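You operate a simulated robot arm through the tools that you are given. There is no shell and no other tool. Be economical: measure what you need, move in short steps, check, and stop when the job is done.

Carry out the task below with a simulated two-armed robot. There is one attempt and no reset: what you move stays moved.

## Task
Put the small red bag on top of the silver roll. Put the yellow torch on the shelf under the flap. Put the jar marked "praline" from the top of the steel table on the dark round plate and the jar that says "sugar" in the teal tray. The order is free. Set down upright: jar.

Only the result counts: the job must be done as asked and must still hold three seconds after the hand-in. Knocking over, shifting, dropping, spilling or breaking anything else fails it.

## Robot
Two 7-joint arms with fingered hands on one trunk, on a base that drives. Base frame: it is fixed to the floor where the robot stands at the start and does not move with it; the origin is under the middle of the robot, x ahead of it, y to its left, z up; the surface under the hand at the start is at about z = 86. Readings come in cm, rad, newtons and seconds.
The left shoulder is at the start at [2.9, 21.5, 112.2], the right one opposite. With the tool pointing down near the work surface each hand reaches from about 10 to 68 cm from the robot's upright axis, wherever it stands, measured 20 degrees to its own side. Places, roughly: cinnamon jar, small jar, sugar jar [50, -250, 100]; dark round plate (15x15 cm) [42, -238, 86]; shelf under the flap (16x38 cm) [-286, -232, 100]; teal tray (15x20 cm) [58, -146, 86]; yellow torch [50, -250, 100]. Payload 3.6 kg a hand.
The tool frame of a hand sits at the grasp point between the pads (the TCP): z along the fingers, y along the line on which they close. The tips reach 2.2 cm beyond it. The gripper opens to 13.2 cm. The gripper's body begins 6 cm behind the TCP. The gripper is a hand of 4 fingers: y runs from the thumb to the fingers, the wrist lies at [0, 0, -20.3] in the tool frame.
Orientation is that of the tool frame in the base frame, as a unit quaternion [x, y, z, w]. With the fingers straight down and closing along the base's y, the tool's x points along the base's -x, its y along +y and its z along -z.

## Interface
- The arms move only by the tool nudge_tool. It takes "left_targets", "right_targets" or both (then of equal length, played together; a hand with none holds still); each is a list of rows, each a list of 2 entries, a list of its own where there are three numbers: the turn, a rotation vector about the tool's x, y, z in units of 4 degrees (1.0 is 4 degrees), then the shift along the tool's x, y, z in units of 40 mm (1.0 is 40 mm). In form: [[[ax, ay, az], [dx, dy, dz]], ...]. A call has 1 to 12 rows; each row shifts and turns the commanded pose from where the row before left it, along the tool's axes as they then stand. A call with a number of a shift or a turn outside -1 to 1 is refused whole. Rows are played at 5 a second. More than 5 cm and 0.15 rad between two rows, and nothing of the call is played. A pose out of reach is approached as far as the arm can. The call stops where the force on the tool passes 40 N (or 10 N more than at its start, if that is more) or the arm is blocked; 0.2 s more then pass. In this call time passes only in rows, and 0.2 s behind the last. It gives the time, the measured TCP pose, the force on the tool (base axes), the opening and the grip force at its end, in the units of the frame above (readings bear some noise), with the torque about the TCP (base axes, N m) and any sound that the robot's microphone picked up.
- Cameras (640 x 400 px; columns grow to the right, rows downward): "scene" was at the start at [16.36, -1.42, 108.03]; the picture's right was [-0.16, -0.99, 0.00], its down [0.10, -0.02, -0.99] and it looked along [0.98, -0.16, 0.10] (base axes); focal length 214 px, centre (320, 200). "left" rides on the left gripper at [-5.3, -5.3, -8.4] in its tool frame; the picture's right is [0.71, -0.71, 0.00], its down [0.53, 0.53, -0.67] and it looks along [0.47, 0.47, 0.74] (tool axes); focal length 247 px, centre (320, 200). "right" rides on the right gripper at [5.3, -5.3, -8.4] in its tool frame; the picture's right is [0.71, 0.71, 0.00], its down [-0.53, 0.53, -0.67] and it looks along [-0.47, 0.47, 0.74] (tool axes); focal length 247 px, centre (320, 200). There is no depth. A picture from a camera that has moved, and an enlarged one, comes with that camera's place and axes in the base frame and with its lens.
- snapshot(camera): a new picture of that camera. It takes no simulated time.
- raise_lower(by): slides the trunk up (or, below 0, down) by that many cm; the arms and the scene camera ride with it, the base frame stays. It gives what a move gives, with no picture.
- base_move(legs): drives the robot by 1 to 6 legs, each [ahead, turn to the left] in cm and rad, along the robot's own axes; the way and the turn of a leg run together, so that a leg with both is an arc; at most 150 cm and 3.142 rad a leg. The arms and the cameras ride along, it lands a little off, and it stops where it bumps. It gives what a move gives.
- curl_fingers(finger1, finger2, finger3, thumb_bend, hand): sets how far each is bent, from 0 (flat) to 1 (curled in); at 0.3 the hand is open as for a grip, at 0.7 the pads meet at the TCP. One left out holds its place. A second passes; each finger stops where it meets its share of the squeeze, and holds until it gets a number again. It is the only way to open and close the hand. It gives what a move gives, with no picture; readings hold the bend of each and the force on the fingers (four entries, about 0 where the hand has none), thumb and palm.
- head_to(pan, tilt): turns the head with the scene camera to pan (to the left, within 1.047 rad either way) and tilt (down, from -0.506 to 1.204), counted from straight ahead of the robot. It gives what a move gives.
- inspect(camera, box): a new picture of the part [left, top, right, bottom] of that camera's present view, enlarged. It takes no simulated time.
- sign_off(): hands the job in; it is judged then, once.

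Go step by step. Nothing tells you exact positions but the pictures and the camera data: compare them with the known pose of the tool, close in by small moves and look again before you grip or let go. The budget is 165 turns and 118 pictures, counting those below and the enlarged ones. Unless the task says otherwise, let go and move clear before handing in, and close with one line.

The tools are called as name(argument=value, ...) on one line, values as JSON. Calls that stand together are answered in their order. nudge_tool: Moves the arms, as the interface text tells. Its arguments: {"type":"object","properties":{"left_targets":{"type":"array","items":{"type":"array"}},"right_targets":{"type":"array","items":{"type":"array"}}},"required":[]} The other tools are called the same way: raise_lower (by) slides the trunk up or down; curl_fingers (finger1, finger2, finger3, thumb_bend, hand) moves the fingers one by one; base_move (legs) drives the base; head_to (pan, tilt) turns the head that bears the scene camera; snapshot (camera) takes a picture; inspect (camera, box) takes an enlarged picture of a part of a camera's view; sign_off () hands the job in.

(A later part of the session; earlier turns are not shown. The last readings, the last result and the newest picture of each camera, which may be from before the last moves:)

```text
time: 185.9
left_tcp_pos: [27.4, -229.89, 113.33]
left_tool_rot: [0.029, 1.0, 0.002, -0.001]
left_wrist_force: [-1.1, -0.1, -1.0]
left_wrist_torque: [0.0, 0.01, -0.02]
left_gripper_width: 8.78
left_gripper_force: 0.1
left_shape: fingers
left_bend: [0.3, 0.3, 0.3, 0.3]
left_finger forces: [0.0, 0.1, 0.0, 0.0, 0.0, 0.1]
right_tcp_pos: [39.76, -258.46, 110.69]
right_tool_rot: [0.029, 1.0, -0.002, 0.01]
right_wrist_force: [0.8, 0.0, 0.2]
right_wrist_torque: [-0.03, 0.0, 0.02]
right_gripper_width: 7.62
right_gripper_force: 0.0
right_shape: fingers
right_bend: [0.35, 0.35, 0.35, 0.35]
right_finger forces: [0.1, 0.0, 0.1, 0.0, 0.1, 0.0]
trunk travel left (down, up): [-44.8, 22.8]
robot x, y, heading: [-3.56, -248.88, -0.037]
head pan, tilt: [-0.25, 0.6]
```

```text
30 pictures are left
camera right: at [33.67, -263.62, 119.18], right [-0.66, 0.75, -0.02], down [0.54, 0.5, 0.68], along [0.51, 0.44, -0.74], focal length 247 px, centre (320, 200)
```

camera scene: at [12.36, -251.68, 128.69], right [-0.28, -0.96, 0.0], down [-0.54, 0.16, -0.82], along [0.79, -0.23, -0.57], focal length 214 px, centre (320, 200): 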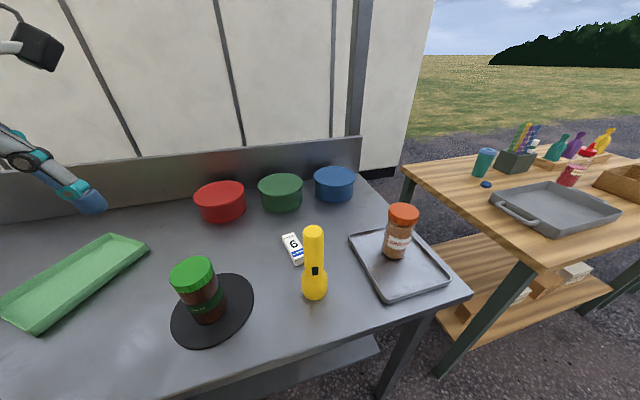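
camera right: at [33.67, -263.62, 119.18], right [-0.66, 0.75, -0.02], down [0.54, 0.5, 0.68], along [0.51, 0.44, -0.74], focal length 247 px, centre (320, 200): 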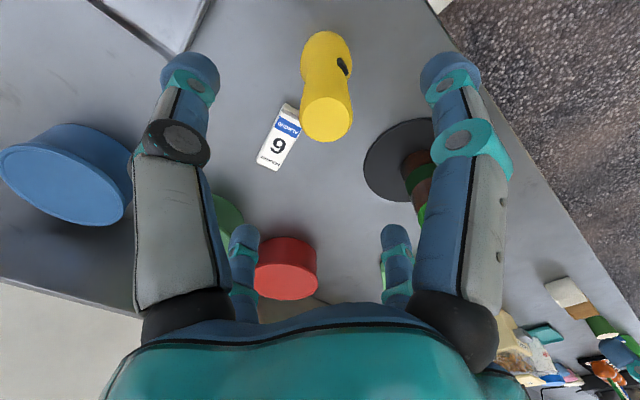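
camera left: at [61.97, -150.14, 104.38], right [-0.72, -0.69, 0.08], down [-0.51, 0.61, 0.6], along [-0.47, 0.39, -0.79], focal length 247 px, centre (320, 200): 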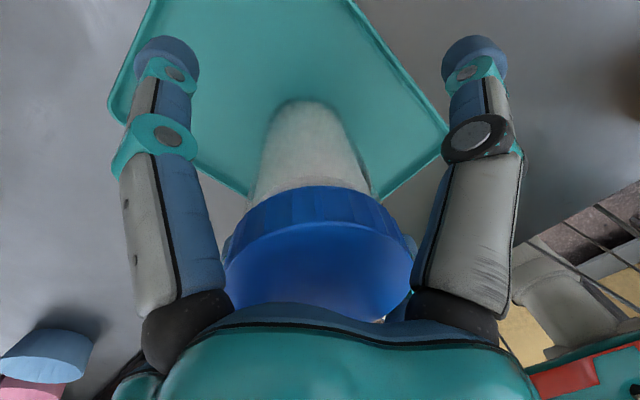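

nudge_tool(right_targets=[[[0, 0, 0], [0.14, 0, 0.3]], [[0, 0, 0], [0, 0, 0.65]], [[0, 0, 0], [0, 0, 0.65]], [[0, 0, 0], [0, 0, 0.65]], [[0, 0, 0], [0, 0, 0.6]], [[0, 0, 0], [0, 0, 0]]])

snapshot(camera="right")

```text
time: 187.3
left_tcp_pos: [27.44, -229.86, 113.35]
left_tool_rot: [0.03, 1.0, 0.002, 0.0]
left_wrist_force: [0.2, 0.8, 1.0]
left_wrist_torque: [-0.02, 0.01, 0.06]
left_gripper_width: 8.8
left_gripper_force: 0.0
left_shape: fingers
left_bend: [0.3, 0.3, 0.3, 0.3]
left_finger forces: [0.1, 0.0, 0.1, 0.1, 0.0, 0.0]
right_tcp_pos: [39.22, -258.51, 99.2]
right_tool_rot: [0.03, 1.0, -0.002, 0.009]
right_wrist_force: [0.2, 0.6, 0.6]
right_wrist_torque: [0.02, -0.04, -0.03]
right_gripper_width: 7.66
right_gripper_force: 0.1
right_shape: fingers
right_bend: [0.35, 0.35, 0.35, 0.35]
right_finger forces: [0.0, 0.0, 0.0, 0.1, 0.0, 0.0]
trunk travel left (down, up): [-44.8, 22.8]
robot x, y, heading: [-3.87, -248.89, -0.034]
head pan, tilt: [-0.25, 0.6]
```

```text
29 pictures are left
camera right: at [33.27, -263.64, 107.73], right [-0.66, 0.75, -0.02], down [0.54, 0.5, 0.68], along [0.51, 0.44, -0.74], focal length 247 px, centre (320, 200)
```

right: 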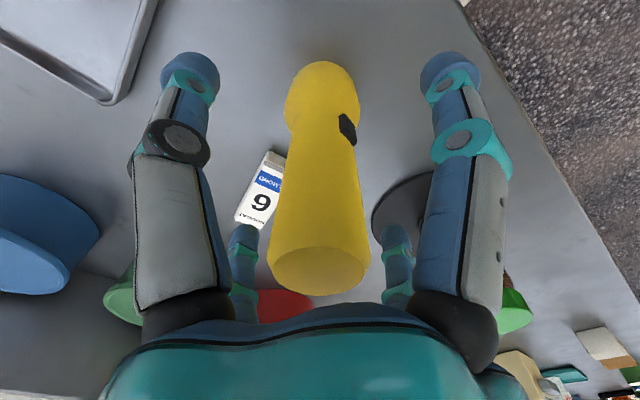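

Centred. I'll go 1.2 cm deeper, grip and lift.

nudge_tool(right_targets=[[[0, 0, 0], [0, 0, 0.3]], [[0, 0, 0], [0, 0, 0]]])

curl_fingers(hand="right", finger1=0.75, finger2=0.75, finger3=0.75, thumb_bend=0.75)

raise_lower(by=22)

snapshot(camera="right")

```text
time: 187.9
left_tcp_pos: [27.36, -229.9, 113.36]
left_tool_rot: [0.03, 1.0, 0.002, 0.0]
left_wrist_force: [-0.4, 0.6, -0.6]
left_wrist_torque: [0.0, 0.0, 0.0]
left_gripper_width: 8.76
left_gripper_force: 0.1
left_shape: fingers
left_bend: [0.3, 0.3, 0.3, 0.3]
left_finger forces: [0.0, 0.0, 0.1, 0.0, 0.0, 0.0]
right_tcp_pos: [39.18, -258.49, 98.1]
right_tool_rot: [0.03, 0.999, -0.002, 0.01]
right_wrist_force: [0.6, -0.3, 0.1]
right_wrist_torque: [0.0, 0.03, -0.01]
right_gripper_width: 7.65
right_gripper_force: 0.1
right_shape: fingers
right_bend: [0.35, 0.35, 0.35, 0.35]
right_finger forces: [0.0, 0.0, 0.1, 0.1, 0.0, 0.0]
trunk travel left (down, up): [-44.8, 22.8]
robot x, y, heading: [-3.81, -248.94, -0.037]
head pan, tilt: [-0.25, 0.6]
```

```text
time: 188.9
left_tcp_pos: [27.29, -229.93, 113.33]
left_tool_rot: [0.029, 1.0, 0.001, 0.0]
left_wrist_force: [0.6, 0.2, 0.7]
left_wrist_torque: [0.0, 0.03, 0.0]
left_gripper_width: 8.78
left_gripper_force: 0.0
left_shape: fingers
left_bend: [0.3, 0.3, 0.3, 0.3]
left_finger forces: [0.0, 0.0, 0.0, 0.1, 0.1, 0.0]
right_tcp_pos: [39.21, -258.31, 98.08]
right_tool_rot: [0.03, 1.0, -0.002, 0.009]
right_wrist_force: [-0.1, -0.9, 0.3]
right_wrist_torque: [-0.03, -0.03, 0.03]
right_gripper_width: 1.61
right_gripper_force: 17.1
right_shape: fingers
right_bend: [0.6, 0.59, 0.6, 0.63]
right_finger forces: [5.9, 7.5, 6.4, 0.1, 14.3, 0.0]
trunk travel left (down, up): [-44.8, 22.8]
robot x, y, heading: [-3.85, -248.69, -0.038]
head pan, tilt: [-0.25, 0.6]
```

```text
time: 191.3
left_tcp_pos: [27.33, -229.92, 135.26]
left_tool_rot: [0.029, 1.0, 0.002, -0.001]
left_wrist_force: [-0.4, -0.1, -0.6]
left_wrist_torque: [0.02, -0.02, 0.0]
left_gripper_width: 8.79
left_gripper_force: 0.1
left_shape: fingers
left_bend: [0.3, 0.3, 0.3, 0.3]
left_finger forces: [0.1, 0.0, 0.0, 0.0, 0.0, 0.0]
right_tcp_pos: [39.17, -258.6, 120.17]
right_tool_rot: [0.03, 1.0, -0.002, 0.009]
right_wrist_force: [1.4, -0.3, -2.4]
right_wrist_torque: [0.0, 0.01, -0.01]
right_gripper_width: 1.61
right_gripper_force: 16.9
right_shape: fingers
right_bend: [0.6, 0.59, 0.6, 0.63]
right_finger forces: [5.8, 7.5, 6.3, 0.0, 13.9, 0.0]
trunk travel left (down, up): [-66.8, 0.8]
robot x, y, heading: [-3.36, -249.06, -0.032]
head pan, tilt: [-0.25, 0.6]
```

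```text
28 pictures are left
camera right: at [33.42, -263.66, 128.51], right [-0.66, 0.75, -0.02], down [0.54, 0.5, 0.68], along [0.51, 0.44, -0.74], focal length 247 px, centre (320, 200)
```

right: 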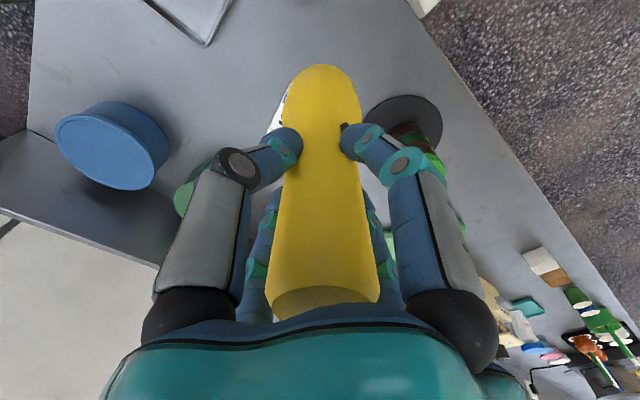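

The torch is held. I'll retract, back off and turn right to explore a route around the left end of the kiosk.

nudge_tool(right_targets=[[[0, 0, 0], [0.7, -0.2, -0.3]], [[0, 0, 0], [0.7, -0.2, -0.3]], [[0, 0, 0], [0.7, -0.2, -0.3]], [[0, 0, 0], [0.7, -0.2, 0]]])

base_move(legs=[[-32, 0], [0, -0.85]])

base_move(legs=[[0, -0.9]])

head_to(pan=-0.75, tilt=0.2)

snapshot(camera="scene")

```text
time: 192.3
left_tcp_pos: [27.44, -229.96, 135.43]
left_tool_rot: [0.03, 1.0, 0.002, 0.0]
left_wrist_force: [0.3, 0.4, 0.2]
left_wrist_torque: [-0.01, -0.01, 0.02]
left_gripper_width: 8.79
left_gripper_force: 0.1
left_shape: fingers
left_bend: [0.3, 0.3, 0.3, 0.3]
left_finger forces: [0.0, 0.0, 0.1, 0.0, 0.0, 0.0]
right_tcp_pos: [27.67, -261.24, 123.7]
right_tool_rot: [0.029, 1.0, -0.002, 0.01]
right_wrist_force: [0.1, -0.2, -2.9]
right_wrist_torque: [0.01, 0.0, 0.01]
right_gripper_width: 1.59
right_gripper_force: 16.8
right_shape: fingers
right_bend: [0.6, 0.59, 0.6, 0.63]
right_finger forces: [6.0, 7.6, 6.1, 0.1, 13.8, 0.0]
trunk travel left (down, up): [-66.8, 0.8]
robot x, y, heading: [-3.3, -248.75, -0.036]
head pan, tilt: [-0.25, 0.6]
```

```text
time: 196.7
left_tcp_pos: [-1.09, -257.94, 135.23]
left_tool_rot: [0.429, 0.903, 0.003, 0.0]
left_wrist_force: [-0.1, 0.1, -0.5]
left_wrist_torque: [0.03, 0.01, 0.01]
left_gripper_width: 8.8
left_gripper_force: 0.1
left_shape: fingers
left_bend: [0.3, 0.3, 0.3, 0.3]
left_finger forces: [0.0, 0.0, 0.1, 0.0, 0.0, 0.0]
right_tcp_pos: [-23.75, -279.23, 123.72]
right_tool_rot: [0.429, 0.903, -0.006, 0.008]
right_wrist_force: [0.2, 0.5, -2.0]
right_wrist_torque: [-0.03, 0.02, -0.04]
right_gripper_width: 1.56
right_gripper_force: 16.5
right_shape: fingers
right_bend: [0.6, 0.59, 0.6, 0.63]
right_finger forces: [5.5, 7.8, 5.8, 0.1, 13.6, 0.0]
trunk travel left (down, up): [-66.8, 0.8]
robot x, y, heading: [-33.24, -245.58, -0.864]
head pan, tilt: [-0.25, 0.6]
```

```text
time: 199.4
left_tcp_pos: [-22.98, -278.15, 135.38]
left_tool_rot: [0.776, 0.631, 0.003, 0.003]
left_wrist_force: [-1.1, -0.1, 0.2]
left_wrist_torque: [-0.02, -0.04, 0.02]
left_gripper_width: 8.79
left_gripper_force: 0.1
left_shape: fingers
left_bend: [0.3, 0.3, 0.3, 0.3]
left_finger forces: [0.0, 0.0, 0.0, 0.0, 0.1, 0.1]
right_tcp_pos: [-53.97, -273.94, 123.81]
right_tool_rot: [0.776, 0.631, -0.009, 0.006]
right_wrist_force: [0.0, -0.6, -2.7]
right_wrist_torque: [-0.02, -0.02, -0.01]
right_gripper_width: 1.04
right_gripper_force: 15.6
right_shape: fingers
right_bend: [0.61, 0.55, 0.6, 0.66]
right_finger forces: [5.4, 10.6, 5.7, 0.1, 10.0, 0.0]
trunk travel left (down, up): [-66.8, 0.8]
robot x, y, heading: [-29.29, -245.78, -1.746]
head pan, tilt: [-0.25, 0.6]
stopped in leg 1: the robot was blocked; the commanded pose is now the measured one
```

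```text
time: 200.3
left_tcp_pos: [-22.73, -278.33, 135.37]
left_tool_rot: [0.775, 0.632, 0.002, 0.001]
left_wrist_force: [-0.4, -1.1, 1.1]
left_wrist_torque: [-0.04, -0.01, -0.02]
left_gripper_width: 8.8
left_gripper_force: 0.0
left_shape: fingers
left_bend: [0.3, 0.3, 0.3, 0.3]
left_finger forces: [0.0, 0.0, 0.0, 0.0, 0.0, 0.1]
right_tcp_pos: [-53.7, -274.02, 123.83]
right_tool_rot: [0.776, 0.63, -0.01, 0.005]
right_wrist_force: [-0.7, -0.2, -1.6]
right_wrist_torque: [0.01, 0.01, -0.03]
right_gripper_width: 1.04
right_gripper_force: 16.0
right_shape: fingers
right_bend: [0.61, 0.55, 0.6, 0.66]
right_finger forces: [5.4, 10.5, 5.6, 0.1, 10.2, 0.1]
trunk travel left (down, up): [-66.8, 0.8]
robot x, y, heading: [-29.09, -245.97, -1.746]
head pan, tilt: [-0.75, 0.201]
```

```text
27 pictures are left
camera scene: at [-37.98, -259.11, 132.34], right [-0.6, 0.8, 0.0], down [0.16, 0.12, -0.98], along [-0.78, -0.59, -0.2], focal length 214 px, centre (320, 200)
```

scene: 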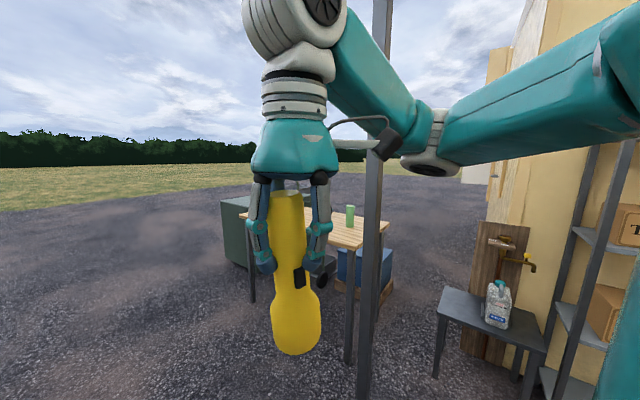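

There's an open way around the left end, past the small wooden table and the bin. I'll drive straight on and then look.

base_move(legs=[[150, 0], [145, 0]])

base_move(legs=[[0, -0.5], [0, -0.4]])

base_move(legs=[[0, -0.5]])

head_to(pan=-0.2, tilt=0.15)

snapshot(camera="scene")

```text
time: 215.1
left_tcp_pos: [-85.38, -578.83, 135.34]
left_tool_rot: [0.787, 0.617, 0.001, 0.001]
left_wrist_force: [0.7, 0.1, 0.1]
left_wrist_torque: [-0.01, -0.04, -0.01]
left_gripper_width: 8.8
left_gripper_force: 0.0
left_shape: fingers
left_bend: [0.3, 0.3, 0.3, 0.3]
left_finger forces: [0.0, 0.0, 0.1, 0.1, 0.0, 0.0]
right_tcp_pos: [-116.21, -573.56, 123.84]
right_tool_rot: [0.787, 0.616, -0.01, 0.005]
right_wrist_force: [0.2, 0.0, -1.3]
right_wrist_torque: [0.0, -0.03, 0.01]
right_gripper_width: 1.05
right_gripper_force: 15.8
right_shape: fingers
right_bend: [0.61, 0.55, 0.6, 0.66]
right_finger forces: [5.5, 10.9, 5.5, 0.1, 10.0, 0.0]
trunk travel left (down, up): [-66.8, 0.8]
robot x, y, heading: [-90.71, -546.21, -1.779]
head pan, tilt: [-0.75, 0.201]
```

```text
time: 218.7
left_tcp_pos: [-113.35, -570.6, 135.69]
left_tool_rot: [0.977, 0.214, 0.002, 0.003]
left_wrist_force: [0.9, 0.7, 0.6]
left_wrist_torque: [-0.03, -0.02, 0.01]
left_gripper_width: 8.8
left_gripper_force: 0.1
left_shape: fingers
left_bend: [0.3, 0.3, 0.3, 0.3]
left_finger forces: [0.0, 0.1, 0.0, 0.0, 0.1, 0.1]
right_tcp_pos: [-128.28, -543.29, 123.75]
right_tool_rot: [0.977, 0.215, -0.011, 0.003]
right_wrist_force: [0.6, 0.8, -3.2]
right_wrist_torque: [-0.01, 0.0, 0.02]
right_gripper_width: 0.92
right_gripper_force: 15.4
right_shape: fingers
right_bend: [0.61, 0.54, 0.6, 0.67]
right_finger forces: [4.7, 11.4, 5.7, 0.0, 9.3, 0.0]
trunk travel left (down, up): [-66.8, 0.8]
robot x, y, heading: [-89.44, -549.76, -2.678]
head pan, tilt: [-0.75, 0.201]
stopped in leg 2: the robot was blocked; the commanded pose is now the measured one
```

```text
time: 220.6
left_tcp_pos: [-120.43, -555.93, 135.59]
left_tool_rot: [0.999, -0.046, 0.001, 0.002]
left_wrist_force: [0.7, 0.0, 0.2]
left_wrist_torque: [0.01, 0.01, 0.04]
left_gripper_width: 8.77
left_gripper_force: 0.1
left_shape: fingers
left_bend: [0.3, 0.3, 0.3, 0.3]
left_finger forces: [0.1, 0.1, 0.0, 0.0, 0.0, 0.1]
right_tcp_pos: [-119.62, -524.79, 123.95]
right_tool_rot: [0.999, -0.046, -0.011, -0.002]
right_wrist_force: [-0.7, -0.3, -1.9]
right_wrist_torque: [0.01, -0.02, -0.01]
right_gripper_width: 0.87
right_gripper_force: 15.4
right_shape: fingers
right_bend: [0.61, 0.54, 0.6, 0.67]
right_finger forces: [4.6, 11.4, 5.5, 0.1, 9.0, 0.1]
trunk travel left (down, up): [-66.8, 0.8]
robot x, y, heading: [-89.2, -552.01, 3.084]
head pan, tilt: [-0.75, 0.201]
```

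```text
time: 221.6
left_tcp_pos: [-120.36, -556.13, 135.59]
left_tool_rot: [0.999, -0.046, 0.001, 0.002]
left_wrist_force: [-0.1, 0.2, 0.1]
left_wrist_torque: [0.0, -0.01, -0.01]
left_gripper_width: 8.77
left_gripper_force: 0.0
left_shape: fingers
left_bend: [0.3, 0.3, 0.3, 0.3]
left_finger forces: [0.1, 0.0, 0.1, 0.0, 0.0, 0.0]
right_tcp_pos: [-119.47, -525.03, 124.01]
right_tool_rot: [0.999, -0.047, -0.01, -0.001]
right_wrist_force: [-0.1, -0.7, -1.8]
right_wrist_torque: [0.02, 0.01, -0.01]
right_gripper_width: 0.87
right_gripper_force: 15.5
right_shape: fingers
right_bend: [0.61, 0.54, 0.61, 0.67]
right_finger forces: [4.8, 11.6, 5.9, 0.1, 9.2, 0.0]
trunk travel left (down, up): [-66.8, 0.8]
robot x, y, heading: [-89.22, -552.39, 3.083]
head pan, tilt: [-0.201, 0.15]
```

```text
26 pictures are left
camera scene: at [-105.94, -549.57, 132.82], right [0.25, 0.97, 0.0], down [0.15, -0.04, -0.99], along [-0.96, 0.25, -0.15], focal length 214 px, centre (320, 200)
```

scene: 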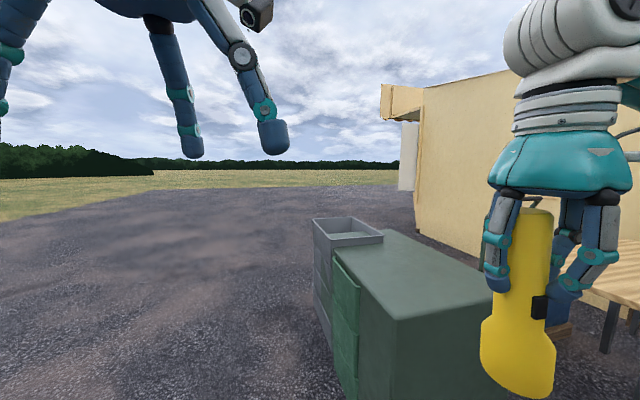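

The route past the bin is clear and the kiosk's back side comes into view. I'll drive on and then turn toward it.

base_move(legs=[[0, 0.08], [150, 0], [120, 0]])

base_move(legs=[[0, -0.45], [0, -0.45]])

base_move(legs=[[0, -0.5]])

head_to(pan=-0.3, tilt=0.1)

snapshot(camera="scene")

```text
time: 235.2
left_tcp_pos: [-389.82, -562.26, 135.57]
left_tool_rot: [1.0, -0.01, 0.001, 0.002]
left_wrist_force: [0.2, -0.2, -0.2]
left_wrist_torque: [0.03, -0.01, -0.02]
left_gripper_width: 8.79
left_gripper_force: 0.1
left_shape: fingers
left_bend: [0.3, 0.3, 0.3, 0.3]
left_finger forces: [0.0, 0.0, 0.0, 0.1, 0.1, 0.0]
right_tcp_pos: [-391.45, -531.04, 123.84]
right_tool_rot: [1.0, -0.01, -0.011, -0.001]
right_wrist_force: [0.4, 0.1, -1.9]
right_wrist_torque: [0.04, -0.01, 0.0]
right_gripper_width: 0.89
right_gripper_force: 15.9
right_shape: fingers
right_bend: [0.61, 0.54, 0.61, 0.67]
right_finger forces: [4.7, 11.7, 5.6, 0.0, 9.0, 0.0]
trunk travel left (down, up): [-66.8, 0.8]
robot x, y, heading: [-359.68, -556.19, -3.121]
head pan, tilt: [-0.201, 0.15]
```

```text
time: 238.2
left_tcp_pos: [-383.82, -536.95, 135.63]
left_tool_rot: [0.905, -0.426, 0.0, 0.004]
left_wrist_force: [-0.2, 0.1, 0.1]
left_wrist_torque: [-0.04, 0.0, -0.01]
left_gripper_width: 8.76
left_gripper_force: 0.0
left_shape: fingers
left_bend: [0.3, 0.3, 0.3, 0.3]
left_finger forces: [0.0, 0.0, 0.1, 0.1, 0.0, 0.0]
right_tcp_pos: [-361.12, -515.4, 124.06]
right_tool_rot: [0.905, -0.425, -0.008, -0.005]
right_wrist_force: [0.5, 0.0, -1.6]
right_wrist_torque: [0.01, -0.01, 0.0]
right_gripper_width: 0.84
right_gripper_force: 15.9
right_shape: fingers
right_bend: [0.62, 0.54, 0.61, 0.67]
right_finger forces: [4.6, 11.8, 6.0, 0.0, 8.8, 0.1]
trunk travel left (down, up): [-66.8, 0.8]
robot x, y, heading: [-362.1, -559.07, 2.281]
head pan, tilt: [-0.201, 0.15]
stopped in leg 2: the robot was blocked; the commanded pose is now the measured one
```

```text
time: 240.0
left_tcp_pos: [-370.94, -528.74, 135.72]
left_tool_rot: [0.772, -0.636, -0.001, 0.003]
left_wrist_force: [0.4, -0.4, -0.8]
left_wrist_torque: [0.01, 0.02, 0.04]
left_gripper_width: 8.78
left_gripper_force: 0.1
left_shape: fingers
left_bend: [0.3, 0.3, 0.3, 0.3]
left_finger forces: [0.2, 0.0, 0.1, 0.0, 0.0, 0.0]
right_tcp_pos: [-340.77, -520.79, 124.15]
right_tool_rot: [0.773, -0.635, -0.006, -0.008]
right_wrist_force: [-0.1, -0.7, -2.2]
right_wrist_torque: [-0.02, -0.05, -0.01]
right_gripper_width: 0.83
right_gripper_force: 15.2
right_shape: fingers
right_bend: [0.62, 0.54, 0.61, 0.68]
right_finger forces: [4.5, 11.7, 5.8, 0.0, 8.6, 0.0]
trunk travel left (down, up): [-66.8, 0.8]
robot x, y, heading: [-364.46, -558.94, 1.783]
head pan, tilt: [-0.201, 0.15]
```

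```text
time: 240.7
left_tcp_pos: [-370.82, -528.8, 135.82]
left_tool_rot: [0.772, -0.635, 0.0, 0.003]
left_wrist_force: [-0.7, 0.3, 0.5]
left_wrist_torque: [0.01, 0.02, 0.03]
left_gripper_width: 8.79
left_gripper_force: 0.0
left_shape: fingers
left_bend: [0.3, 0.3, 0.3, 0.3]
left_finger forces: [0.1, 0.0, 0.0, 0.1, 0.0, 0.0]
right_tcp_pos: [-340.77, -520.72, 124.16]
right_tool_rot: [0.773, -0.635, -0.008, -0.007]
right_wrist_force: [0.6, 1.2, -2.7]
right_wrist_torque: [0.01, 0.0, 0.03]
right_gripper_width: 0.83
right_gripper_force: 16.6
right_shape: fingers
right_bend: [0.62, 0.54, 0.61, 0.68]
right_finger forces: [4.6, 11.7, 6.1, 0.0, 8.8, 0.0]
trunk travel left (down, up): [-66.8, 0.8]
robot x, y, heading: [-364.3, -559.13, 1.79]
head pan, tilt: [-0.3, 0.099]
```

```text
25 pictures are left
camera scene: at [-364.96, -542.25, 133.29], right [1.0, -0.08, 0.0], down [-0.01, -0.1, -0.99], along [0.08, 0.99, -0.1], focal length 214 px, centre (320, 200)
```

scene: 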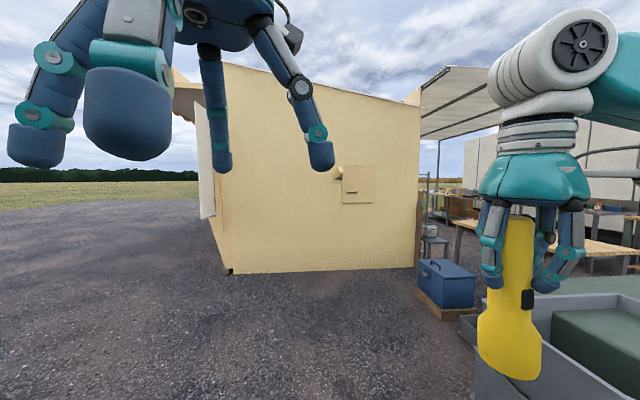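

The end wall has a hatch panel at x ≈ -286, z ≈ 98–150. I'll zoom in on it.

inspect(camera="scene", box=[320, 150, 400, 220])

```text
5.71 times, centred on (360, 185) of scene
camera zoom: at [-364.96, -542.25, 133.29], right [1.0, -0.08, 0.0], down [-0.01, -0.1, -0.99], along [0.08, 0.99, -0.1], focal length 1226 px, centre (91, 286)
```

zoom: 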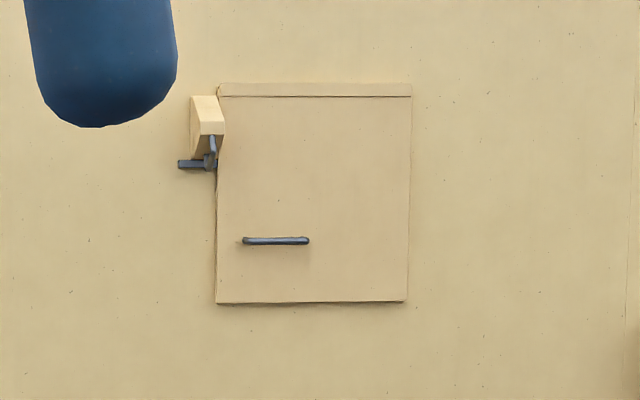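

It's a top-hinged flap over a niche, with a handle and a small bracket at the upper left. I'll drive closer and inspect.

base_move(legs=[[0, -0.45], [150, 0], [62, 0], [0, 0.22]])

head_to(pan=-0.1, tilt=0.1)

snapshot(camera="scene")

```text
time: 253.4
left_tcp_pos: [-327.4, -319.02, 135.8]
left_tool_rot: [0.723, -0.691, 0.0, 0.002]
left_wrist_force: [-0.8, -0.2, -0.1]
left_wrist_torque: [0.02, 0.02, 0.03]
left_gripper_width: 8.79
left_gripper_force: 0.0
left_shape: fingers
left_bend: [0.3, 0.3, 0.3, 0.3]
left_finger forces: [0.0, 0.0, 0.1, 0.0, 0.0, 0.0]
right_tcp_pos: [-296.43, -315.69, 124.13]
right_tool_rot: [0.723, -0.69, -0.006, -0.009]
right_wrist_force: [0.2, 0.0, -2.3]
right_wrist_torque: [0.03, 0.0, -0.01]
right_gripper_width: 0.81
right_gripper_force: 15.4
right_shape: fingers
right_bend: [0.62, 0.54, 0.61, 0.68]
right_finger forces: [4.6, 11.5, 5.8, 0.0, 8.4, 0.0]
trunk travel left (down, up): [-66.8, 0.8]
robot x, y, heading: [-324.5, -349.9, 1.64]
head pan, tilt: [-0.3, 0.099]
```

```text
time: 254.1
left_tcp_pos: [-327.43, -318.93, 135.71]
left_tool_rot: [0.723, -0.691, 0.0, 0.002]
left_wrist_force: [-0.3, -0.3, -0.2]
left_wrist_torque: [0.01, -0.02, -0.03]
left_gripper_width: 8.77
left_gripper_force: 0.1
left_shape: fingers
left_bend: [0.3, 0.3, 0.3, 0.3]
left_finger forces: [0.0, 0.1, 0.0, 0.0, 0.0, 0.0]
right_tcp_pos: [-296.58, -315.49, 124.15]
right_tool_rot: [0.724, -0.69, -0.005, -0.008]
right_wrist_force: [-0.6, 0.0, -1.5]
right_wrist_torque: [0.02, -0.02, -0.05]
right_gripper_width: 0.82
right_gripper_force: 16.0
right_shape: fingers
right_bend: [0.62, 0.54, 0.61, 0.68]
right_finger forces: [4.5, 11.8, 5.8, 0.0, 8.6, 0.0]
trunk travel left (down, up): [-66.8, 0.8]
robot x, y, heading: [-324.31, -349.96, 1.637]
head pan, tilt: [-0.099, 0.099]
```

```text
23 pictures are left
camera scene: at [-324.66, -332.94, 133.29], right [1.0, -0.03, 0.0], down [0.0, -0.1, -0.99], along [0.03, 0.99, -0.1], focal length 214 px, centre (320, 200)
```

scene: 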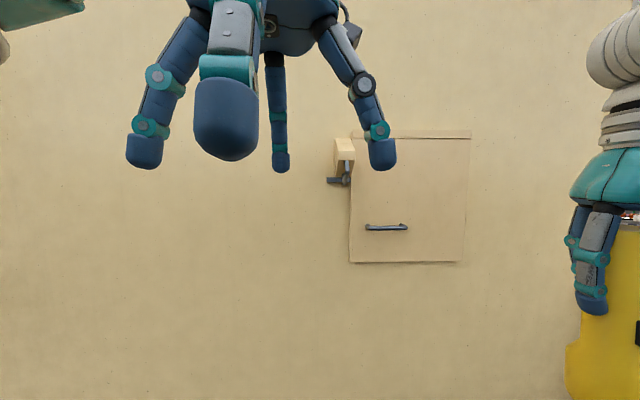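

inspect(camera="scene", box=[320, 120, 480, 270])

```text
2.67 times, centred on (400, 195) of scene
camera zoom: at [-324.66, -332.94, 133.29], right [1.0, -0.03, 0.0], down [0.0, -0.1, -0.99], along [0.03, 0.99, -0.1], focal length 572 px, centre (107, 213)
```

zoom: 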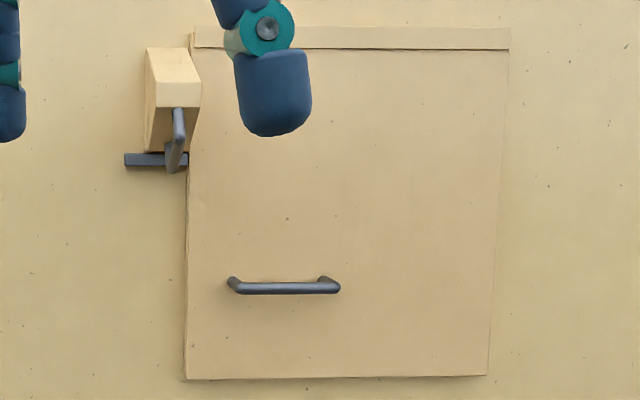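

The flap is top-hinged, with its handle at about x -296, z 114, y -250. I'll position the robot squarely in front at y ≈ -315, leaving room for the flap to swing.

base_move(legs=[[0, -0.8], [46, 0]])

base_move(legs=[[0, 0.73]])

raise_lower(by=-18)

```text
time: 256.8
left_tcp_pos: [-304.48, -326.06, 135.89]
left_tool_rot: [-0.399, 0.917, 0.002, -0.002]
left_wrist_force: [-0.6, -0.2, 0.5]
left_wrist_torque: [0.05, 0.03, -0.03]
left_gripper_width: 8.76
left_gripper_force: 0.0
left_shape: fingers
left_bend: [0.3, 0.3, 0.3, 0.3]
left_finger forces: [0.0, 0.1, 0.0, 0.0, 0.0, 0.0]
right_tcp_pos: [-280.41, -345.9, 124.18]
right_tool_rot: [-0.401, 0.916, 0.003, 0.009]
right_wrist_force: [-0.2, 0.0, -2.2]
right_wrist_torque: [-0.05, 0.0, 0.02]
right_gripper_width: 0.7
right_gripper_force: 15.7
right_shape: fingers
right_bend: [0.62, 0.54, 0.61, 0.68]
right_finger forces: [4.9, 12.3, 5.6, 0.1, 8.2, 0.1]
trunk travel left (down, up): [-66.8, 0.8]
robot x, y, heading: [-327.2, -347.72, 0.843]
head pan, tilt: [-0.099, 0.099]
stopped in leg 1: the robot was blocked; the commanded pose is now the measured one
```

```text
time: 259.1
left_tcp_pos: [-324.36, -316.46, 135.75]
left_tool_rot: [-0.694, 0.72, 0.0, -0.003]
left_wrist_force: [0.1, -0.9, -0.4]
left_wrist_torque: [-0.02, -0.01, -0.01]
left_gripper_width: 8.8
left_gripper_force: 0.0
left_shape: fingers
left_bend: [0.3, 0.3, 0.3, 0.3]
left_finger forces: [0.1, 0.0, 0.0, 0.0, 0.0, 0.1]
right_tcp_pos: [-293.08, -315.62, 124.22]
right_tool_rot: [-0.696, 0.718, 0.006, 0.007]
right_wrist_force: [0.1, 0.3, -2.4]
right_wrist_torque: [-0.02, -0.04, -0.01]
right_gripper_width: 0.69
right_gripper_force: 14.8
right_shape: fingers
right_bend: [0.62, 0.54, 0.61, 0.68]
right_finger forces: [4.6, 12.0, 5.4, 0.0, 8.1, 0.0]
trunk travel left (down, up): [-66.8, 0.8]
robot x, y, heading: [-323.88, -347.49, 1.551]
head pan, tilt: [-0.099, 0.099]
```

```text
time: 261.1
left_tcp_pos: [-324.28, -316.64, 118.08]
left_tool_rot: [-0.696, 0.718, 0.001, -0.002]
left_wrist_force: [0.1, -0.7, 0.5]
left_wrist_torque: [0.05, 0.02, 0.02]
left_gripper_width: 8.78
left_gripper_force: 0.2
left_shape: fingers
left_bend: [0.3, 0.3, 0.3, 0.3]
left_finger forces: [0.0, 0.0, 0.1, 0.0, 0.0, 0.1]
right_tcp_pos: [-293.1, -315.81, 106.39]
right_tool_rot: [-0.696, 0.718, 0.007, 0.008]
right_wrist_force: [0.5, -0.1, -2.4]
right_wrist_torque: [0.02, -0.02, 0.02]
right_gripper_width: 0.67
right_gripper_force: 14.8
right_shape: fingers
right_bend: [0.63, 0.53, 0.61, 0.68]
right_finger forces: [4.3, 11.6, 5.5, 0.0, 8.0, 0.0]
trunk travel left (down, up): [-48.8, 18.8]
robot x, y, heading: [-323.98, -347.51, 1.555]
head pan, tilt: [-0.099, 0.099]
```

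base_move(legs=[[0, -0.5]])

base_move(legs=[[47, -0.3]])

base_move(legs=[[0, 0.4]])

base_move(legs=[[0, 0.4]])

snapshot(camera="scene")

```text
time: 263.0
left_tcp_pos: [-309.14, -320.52, 118.01]
left_tool_rot: [-0.491, 0.871, 0.002, -0.003]
left_wrist_force: [-0.2, -1.0, 0.3]
left_wrist_torque: [-0.01, -0.01, 0.02]
left_gripper_width: 8.77
left_gripper_force: 0.1
left_shape: fingers
left_bend: [0.3, 0.3, 0.3, 0.3]
left_finger forces: [0.1, 0.1, 0.0, 0.0, 0.0, 0.1]
right_tcp_pos: [-281.48, -335.05, 106.44]
right_tool_rot: [-0.492, 0.87, 0.004, 0.009]
right_wrist_force: [-0.1, 0.3, -2.2]
right_wrist_torque: [0.01, 0.0, 0.02]
right_gripper_width: 0.66
right_gripper_force: 14.5
right_shape: fingers
right_bend: [0.63, 0.53, 0.61, 0.68]
right_finger forces: [4.3, 11.5, 5.5, 0.0, 7.8, 0.0]
trunk travel left (down, up): [-48.8, 18.8]
robot x, y, heading: [-325.76, -346.36, 1.035]
head pan, tilt: [-0.099, 0.099]
```

```text
time: 265.8
left_tcp_pos: [-273.25, -290.36, 118.03]
left_tool_rot: [-0.361, 0.932, 0.002, -0.002]
left_wrist_force: [-0.1, 0.6, 0.3]
left_wrist_torque: [0.05, 0.0, 0.01]
left_gripper_width: 8.8
left_gripper_force: 0.1
left_shape: fingers
left_bend: [0.3, 0.3, 0.3, 0.3]
left_finger forces: [0.0, 0.0, 0.0, 0.1, 0.0, 0.0]
right_tcp_pos: [-250.85, -312.06, 106.4]
right_tool_rot: [-0.362, 0.932, 0.003, 0.011]
right_wrist_force: [-0.1, 0.5, -2.6]
right_wrist_torque: [-0.04, -0.01, -0.01]
right_gripper_width: 0.64
right_gripper_force: 15.4
right_shape: fingers
right_bend: [0.63, 0.53, 0.61, 0.68]
right_finger forces: [4.3, 12.3, 5.9, 0.0, 7.8, 0.1]
trunk travel left (down, up): [-48.8, 18.8]
robot x, y, heading: [-296.99, -310.2, 0.743]
head pan, tilt: [-0.099, 0.099]
```

```text
time: 267.4
left_tcp_pos: [-282.93, -282.31, 118.05]
left_tool_rot: [-0.541, 0.841, 0.0, -0.003]
left_wrist_force: [0.6, 0.4, -0.8]
left_wrist_torque: [0.0, -0.01, 0.03]
left_gripper_width: 8.79
left_gripper_force: 0.1
left_shape: fingers
left_bend: [0.3, 0.3, 0.3, 0.3]
left_finger forces: [0.0, 0.0, 0.1, 0.0, 0.1, 0.1]
right_tcp_pos: [-253.82, -293.42, 106.29]
right_tool_rot: [-0.541, 0.841, 0.005, 0.009]
right_wrist_force: [0.1, -0.2, -1.5]
right_wrist_torque: [-0.01, -0.02, -0.02]
right_gripper_width: 0.63
right_gripper_force: 14.8
right_shape: fingers
right_bend: [0.63, 0.53, 0.61, 0.68]
right_finger forces: [4.4, 12.1, 5.8, 0.0, 7.8, 0.0]
trunk travel left (down, up): [-48.8, 18.8]
robot x, y, heading: [-294.74, -310.89, 1.156]
head pan, tilt: [-0.099, 0.099]
```

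```text
time: 269.1
left_tcp_pos: [-294.67, -279.84, 118.03]
left_tool_rot: [-0.694, 0.72, 0.0, -0.002]
left_wrist_force: [-0.6, 0.0, -0.9]
left_wrist_torque: [-0.05, -0.01, 0.01]
left_gripper_width: 8.76
left_gripper_force: 0.1
left_shape: fingers
left_bend: [0.3, 0.3, 0.3, 0.3]
left_finger forces: [0.0, 0.1, 0.0, 0.0, 0.1, 0.0]
right_tcp_pos: [-263.49, -278.89, 106.48]
right_tool_rot: [-0.696, 0.718, 0.005, 0.008]
right_wrist_force: [0.2, -0.7, -1.8]
right_wrist_torque: [-0.01, 0.01, -0.02]
right_gripper_width: 0.64
right_gripper_force: 15.2
right_shape: fingers
right_bend: [0.63, 0.53, 0.61, 0.68]
right_finger forces: [4.4, 12.3, 5.6, 0.0, 7.9, 0.1]
trunk travel left (down, up): [-48.8, 18.8]
robot x, y, heading: [-293.39, -310.75, 1.55]
head pan, tilt: [-0.099, 0.099]
```

```text
21 pictures are left
camera scene: at [-292.03, -293.85, 115.19], right [0.99, -0.13, 0.0], down [-0.01, -0.1, -0.99], along [0.12, 0.99, -0.1], focal length 214 px, centre (320, 200)
```

scene: 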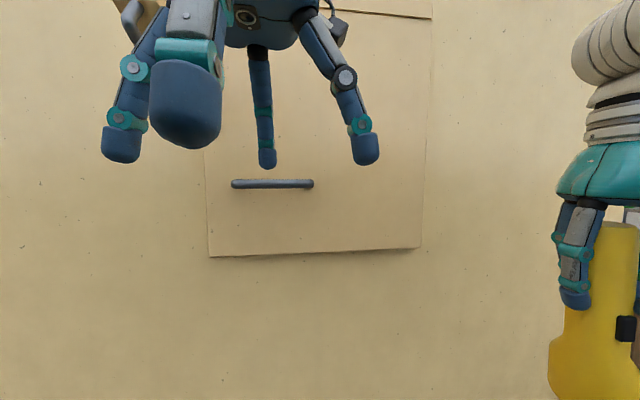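

I'll move the left hand forward and pitch it toward the wall so the fingers point at the handle, with the vertical finger pair to clasp the bar.

nudge_tool(left_targets=[[[0, 0, 0], [-0.8, 0.08, 0.2]], [[0, 0, 0], [-0.8, 0.08, 0.2]], [[0, 0, 0], [-0.8, 0.08, 0.2]], [[0, 0, 0], [-0.8, 0.08, 0.2]], [[0, 0, 0], [-0.7, 0.08, 0.2]], [[0, -1, 0], [0, 0, 0]], [[0, -1, 0], [0, 0, 0]], [[0, -1, 0], [0, 0, 0]], [[0, -1, 0], [0, 0, 0]], [[0, -1, 0], [0, 0, 0]], [[0, -1, 0], [0, 0, 0]], [[0, -1, 0], [0, 0, 0]]])

nudge_tool(left_targets=[[[0, -1, 0], [0, 0, 0]], [[0, -1, 0], [0, 0, 0]], [[0, -1, 0], [0, 0, 0]], [[0, -1, 0], [0, 0, 0]], [[0, -1, 0], [0, 0, 0]], [[0, -1, 0], [0, 0, 0]], [[0, -1, 0], [0, 0, 0]], [[0, -1, 0], [0, 0, 0]], [[0, -1, 0], [0, 0, 0]], [[0, -1, 0], [0, 0, 0]], [[0, -1, 0], [0, 0, 0]], [[0, -1, 0], [0, 0, 0]]])

nudge_tool(left_targets=[[[0, -1, 0], [0, 0, 0]], [[0, -1, 0], [0, 0, 0]], [[0, -1, 0], [0, 0, 0]], [[0, 0, 0], [0, 0, 0]]])

snapshot(camera="scene")

```text
time: 271.6
left_tcp_pos: [-295.82, -264.2, 114.1]
left_tool_rot: [-0.674, 0.698, 0.169, 0.172]
left_wrist_force: [0.3, -0.8, 0.6]
left_wrist_torque: [-0.01, 0.01, -0.01]
left_gripper_width: 8.79
left_gripper_force: 0.1
left_shape: fingers
left_bend: [0.3, 0.3, 0.3, 0.3]
left_finger forces: [0.0, 0.0, 0.0, 0.0, 0.0, 0.0]
right_tcp_pos: [-263.54, -278.87, 106.47]
right_tool_rot: [-0.695, 0.719, 0.007, 0.009]
right_wrist_force: [-0.5, 0.0, -2.0]
right_wrist_torque: [-0.02, -0.03, 0.03]
right_gripper_width: 0.65
right_gripper_force: 15.0
right_shape: fingers
right_bend: [0.63, 0.53, 0.61, 0.68]
right_finger forces: [4.3, 12.2, 5.8, 0.1, 7.9, 0.1]
trunk travel left (down, up): [-48.8, 18.8]
robot x, y, heading: [-293.35, -310.62, 1.54]
head pan, tilt: [-0.099, 0.099]
```

```text
time: 274.2
left_tcp_pos: [-295.87, -264.19, 114.15]
left_tool_rot: [-0.546, 0.568, 0.428, 0.442]
left_wrist_force: [-0.1, -0.4, -0.9]
left_wrist_torque: [-0.01, 0.01, -0.03]
left_gripper_width: 8.8
left_gripper_force: 0.0
left_shape: fingers
left_bend: [0.3, 0.3, 0.3, 0.3]
left_finger forces: [0.0, 0.0, 0.0, 0.0, 0.1, 0.0]
right_tcp_pos: [-263.58, -278.96, 106.56]
right_tool_rot: [-0.695, 0.719, 0.006, 0.009]
right_wrist_force: [0.6, -0.3, -1.9]
right_wrist_torque: [0.02, 0.01, -0.02]
right_gripper_width: 0.59
right_gripper_force: 15.0
right_shape: fingers
right_bend: [0.63, 0.53, 0.61, 0.68]
right_finger forces: [4.3, 12.4, 5.7, 0.0, 7.9, 0.0]
trunk travel left (down, up): [-48.8, 18.8]
robot x, y, heading: [-293.34, -310.6, 1.54]
head pan, tilt: [-0.099, 0.099]
```

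```text
time: 275.2
left_tcp_pos: [-295.82, -264.11, 114.13]
left_tool_rot: [-0.499, 0.519, 0.483, 0.499]
left_wrist_force: [0.1, -0.5, 0.2]
left_wrist_torque: [-0.03, -0.02, -0.04]
left_gripper_width: 8.77
left_gripper_force: 0.2
left_shape: fingers
left_bend: [0.3, 0.3, 0.3, 0.3]
left_finger forces: [0.1, 0.0, 0.0, 0.0, 0.0, 0.0]
right_tcp_pos: [-263.47, -278.96, 106.41]
right_tool_rot: [-0.695, 0.719, 0.006, 0.009]
right_wrist_force: [0.3, 0.0, -2.5]
right_wrist_torque: [0.01, -0.05, 0.0]
right_gripper_width: 0.61
right_gripper_force: 14.8
right_shape: fingers
right_bend: [0.63, 0.53, 0.61, 0.68]
right_finger forces: [4.3, 12.3, 5.7, 0.0, 7.9, 0.1]
trunk travel left (down, up): [-48.8, 18.8]
robot x, y, heading: [-293.57, -311.07, 1.542]
head pan, tilt: [-0.099, 0.099]
```

```text
20 pictures are left
camera scene: at [-292.06, -293.89, 115.2], right [0.99, -0.13, 0.0], down [-0.01, -0.1, -0.99], along [0.12, 0.99, -0.1], focal length 214 px, centre (320, 200)
```

scene: 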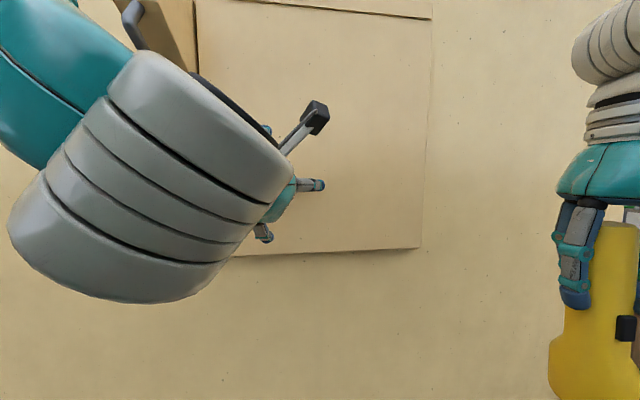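

The hand is horizontal. I'll spread the side fingers flat and advance to just short of the bar.

curl_fingers(hand="left", finger1=0.35, finger2=0.05, finger3=0.35, thumb_bend=0.05)

nudge_tool(left_targets=[[[0, 0, 0], [0, 0, 0.6]], [[0, 0, 0], [0, 0, 0.6]], [[0, 0, 0], [0, 0, 0.6]], [[0, 0, 0], [0, 0, 0.6]], [[0, 0, 0], [0, 0, 0.4]], [[0, 0, 0], [0, 0, 0]]])

snapshot(camera="left")

```text
time: 276.2
left_tcp_pos: [-295.75, -264.07, 114.14]
left_tool_rot: [-0.499, 0.519, 0.483, 0.498]
left_wrist_force: [0.0, 0.2, -0.3]
left_wrist_torque: [0.0, 0.0, 0.02]
left_gripper_width: 10.28
left_gripper_force: 0.1
left_shape: fingers
left_bend: [0.35, 0.05, 0.35, 0.05]
left_finger forces: [0.1, 0.0, 0.0, 0.1, 0.0, 0.0]
right_tcp_pos: [-263.53, -278.97, 106.5]
right_tool_rot: [-0.695, 0.719, 0.006, 0.009]
right_wrist_force: [-0.2, 0.5, -3.2]
right_wrist_torque: [-0.03, -0.02, -0.01]
right_gripper_width: 0.61
right_gripper_force: 14.8
right_shape: fingers
right_bend: [0.63, 0.53, 0.61, 0.68]
right_finger forces: [4.3, 12.3, 5.6, 0.0, 7.9, 0.1]
trunk travel left (down, up): [-48.8, 18.8]
robot x, y, heading: [-293.22, -310.32, 1.544]
head pan, tilt: [-0.099, 0.099]
```

```text
time: 277.6
left_tcp_pos: [-295.42, -252.88, 113.3]
left_tool_rot: [-0.499, 0.519, 0.483, 0.498]
left_wrist_force: [-1.1, 0.1, 0.0]
left_wrist_torque: [0.0, 0.02, 0.02]
left_gripper_width: 10.29
left_gripper_force: 0.1
left_shape: fingers
left_bend: [0.35, 0.05, 0.35, 0.05]
left_finger forces: [0.1, 0.1, 0.1, 0.1, 0.0, 0.1]
right_tcp_pos: [-263.66, -279.1, 106.49]
right_tool_rot: [-0.695, 0.719, 0.006, 0.01]
right_wrist_force: [0.5, -0.5, -2.7]
right_wrist_torque: [-0.01, 0.02, 0.04]
right_gripper_width: 0.62
right_gripper_force: 15.0
right_shape: fingers
right_bend: [0.63, 0.53, 0.61, 0.68]
right_finger forces: [4.2, 12.2, 5.7, 0.0, 8.0, 0.0]
trunk travel left (down, up): [-48.8, 18.8]
robot x, y, heading: [-293.36, -310.37, 1.547]
head pan, tilt: [-0.099, 0.099]
```

```text
19 pictures are left
camera left: at [-290.48, -261.2, 119.03], right [0.7, -0.05, -0.71], down [-0.55, -0.67, -0.5], along [-0.45, 0.74, -0.5], focal length 247 px, centre (320, 200)
```

left: 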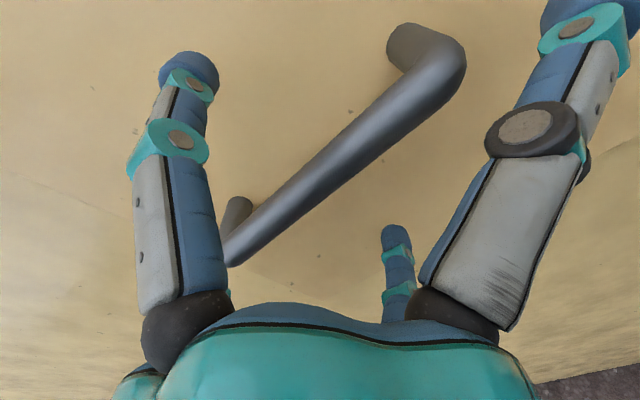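

The bar lies about 2.4 cm ahead, between the vertical finger pair. I'll centre sideways, advance and close that pair.

nudge_tool(left_targets=[[[0, 0, 0], [0, 0.33, 0]], [[0, 0, 0], [0, 0, 0.35]], [[0, 0, 0], [0, 0, 0.35]], [[0, 0, 0], [0, 0, 0]]])

curl_fingers(hand="left", finger1=0.8, finger3=0.8)

snapshot(camera="left")

```text
time: 278.6
left_tcp_pos: [-296.53, -250.56, 113.37]
left_tool_rot: [-0.498, 0.521, 0.482, 0.498]
left_wrist_force: [3.1, -16.7, -4.4]
left_wrist_torque: [0.15, 0.33, -1.2]
left_gripper_width: 10.54
left_gripper_force: 8.7
left_shape: fingers
left_bend: [0.35, 0.04, 0.35, 0.02]
left_finger forces: [0.0, 0.7, 0.1, 0.1, 15.6, 0.0]
right_tcp_pos: [-263.49, -279.17, 106.5]
right_tool_rot: [-0.695, 0.719, 0.006, 0.008]
right_wrist_force: [0.2, 0.0, -2.2]
right_wrist_torque: [0.02, -0.01, -0.01]
right_gripper_width: 0.61
right_gripper_force: 15.2
right_shape: fingers
right_bend: [0.63, 0.53, 0.61, 0.68]
right_finger forces: [4.4, 12.3, 5.6, 0.0, 7.9, 0.0]
trunk travel left (down, up): [-48.8, 18.8]
robot x, y, heading: [-293.29, -310.26, 1.545]
head pan, tilt: [-0.099, 0.099]
```

```text
time: 279.6
left_tcp_pos: [-296.33, -250.61, 113.54]
left_tool_rot: [-0.496, 0.521, 0.482, 0.5]
left_wrist_force: [6.5, -24.8, -6.6]
left_wrist_torque: [1.05, 0.89, -0.95]
left_gripper_width: 10.04
left_gripper_force: 13.9
left_shape: fingers
left_bend: [0.4, 0.05, 0.8, 0.02]
left_finger forces: [11.5, 0.4, 0.1, 0.0, 15.9, 0.0]
right_tcp_pos: [-263.39, -279.28, 106.58]
right_tool_rot: [-0.695, 0.719, 0.007, 0.01]
right_wrist_force: [0.7, 0.0, -1.9]
right_wrist_torque: [0.01, -0.03, 0.0]
right_gripper_width: 0.64
right_gripper_force: 15.3
right_shape: fingers
right_bend: [0.63, 0.53, 0.61, 0.68]
right_finger forces: [4.2, 12.3, 5.7, 0.0, 8.0, 0.1]
trunk travel left (down, up): [-48.8, 18.8]
robot x, y, heading: [-293.46, -311.28, 1.549]
head pan, tilt: [-0.099, 0.099]
```

```text
18 pictures are left
camera left: at [-291.45, -259.01, 119.09], right [0.7, -0.05, -0.71], down [-0.56, -0.67, -0.5], along [-0.45, 0.74, -0.5], focal length 247 px, centre (320, 200)
```

left: 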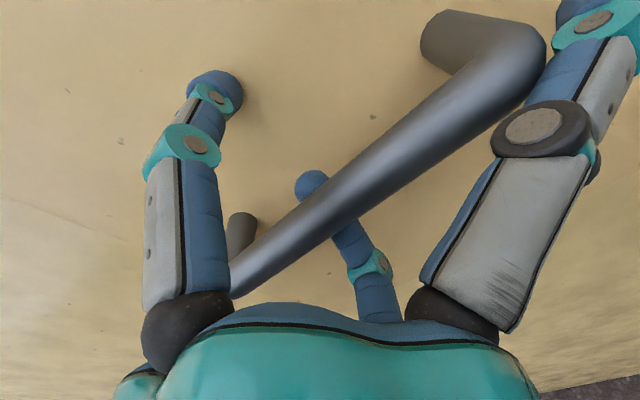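

The lower finger is hooked behind the bar. I'll back off slightly so the upper finger can close over the bar too.

nudge_tool(left_targets=[[[0, 0, 0], [0, 0, -0.2]], [[0, 0, 0], [0, 0, 0]]])

curl_fingers(hand="left", finger1=0.75, finger3=0.85)

snapshot(camera="left")

```text
time: 280.2
left_tcp_pos: [-296.68, -250.88, 113.48]
left_tool_rot: [-0.499, 0.519, 0.483, 0.497]
left_wrist_force: [10.2, -2.6, -6.1]
left_wrist_torque: [0.11, 0.54, 0.0]
left_gripper_width: 9.46
left_gripper_force: 5.1
left_shape: fingers
left_bend: [0.48, 0.05, 0.8, 0.02]
left_finger forces: [0.0, 0.1, 0.0, 0.1, 9.4, 0.0]
right_tcp_pos: [-263.36, -278.93, 106.55]
right_tool_rot: [-0.695, 0.719, 0.007, 0.007]
right_wrist_force: [0.1, -0.1, -1.9]
right_wrist_torque: [-0.02, 0.0, 0.01]
right_gripper_width: 0.62
right_gripper_force: 15.6
right_shape: fingers
right_bend: [0.63, 0.53, 0.61, 0.68]
right_finger forces: [4.3, 12.3, 5.7, 0.0, 8.0, 0.0]
trunk travel left (down, up): [-48.8, 18.8]
robot x, y, heading: [-293.74, -310.61, 1.547]
head pan, tilt: [-0.099, 0.099]
```

```text
time: 281.2
left_tcp_pos: [-296.63, -250.81, 113.4]
left_tool_rot: [-0.499, 0.52, 0.483, 0.498]
left_wrist_force: [7.3, 0.9, -4.3]
left_wrist_torque: [0.04, 0.39, -0.31]
left_gripper_width: 8.55
left_gripper_force: 11.2
left_shape: fingers
left_bend: [0.72, 0.05, 0.84, 0.02]
left_finger forces: [0.0, 0.0, 12.3, 0.1, 10.6, 0.0]
right_tcp_pos: [-263.5, -278.98, 106.58]
right_tool_rot: [-0.696, 0.718, 0.006, 0.008]
right_wrist_force: [0.3, -0.4, -0.8]
right_wrist_torque: [0.01, -0.01, 0.01]
right_gripper_width: 0.6
right_gripper_force: 15.3
right_shape: fingers
right_bend: [0.63, 0.53, 0.61, 0.68]
right_finger forces: [4.3, 12.3, 5.7, 0.0, 8.0, 0.0]
trunk travel left (down, up): [-48.8, 18.8]
robot x, y, heading: [-293.78, -310.69, 1.551]
head pan, tilt: [-0.099, 0.099]
```

```text
17 pictures are left
camera left: at [-291.56, -259.23, 119.05], right [0.7, -0.05, -0.71], down [-0.55, -0.67, -0.5], along [-0.45, 0.74, -0.5], focal length 247 px, centre (320, 200)
```

left: 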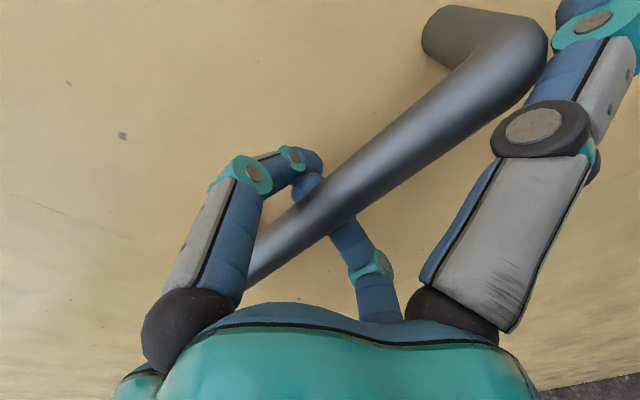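

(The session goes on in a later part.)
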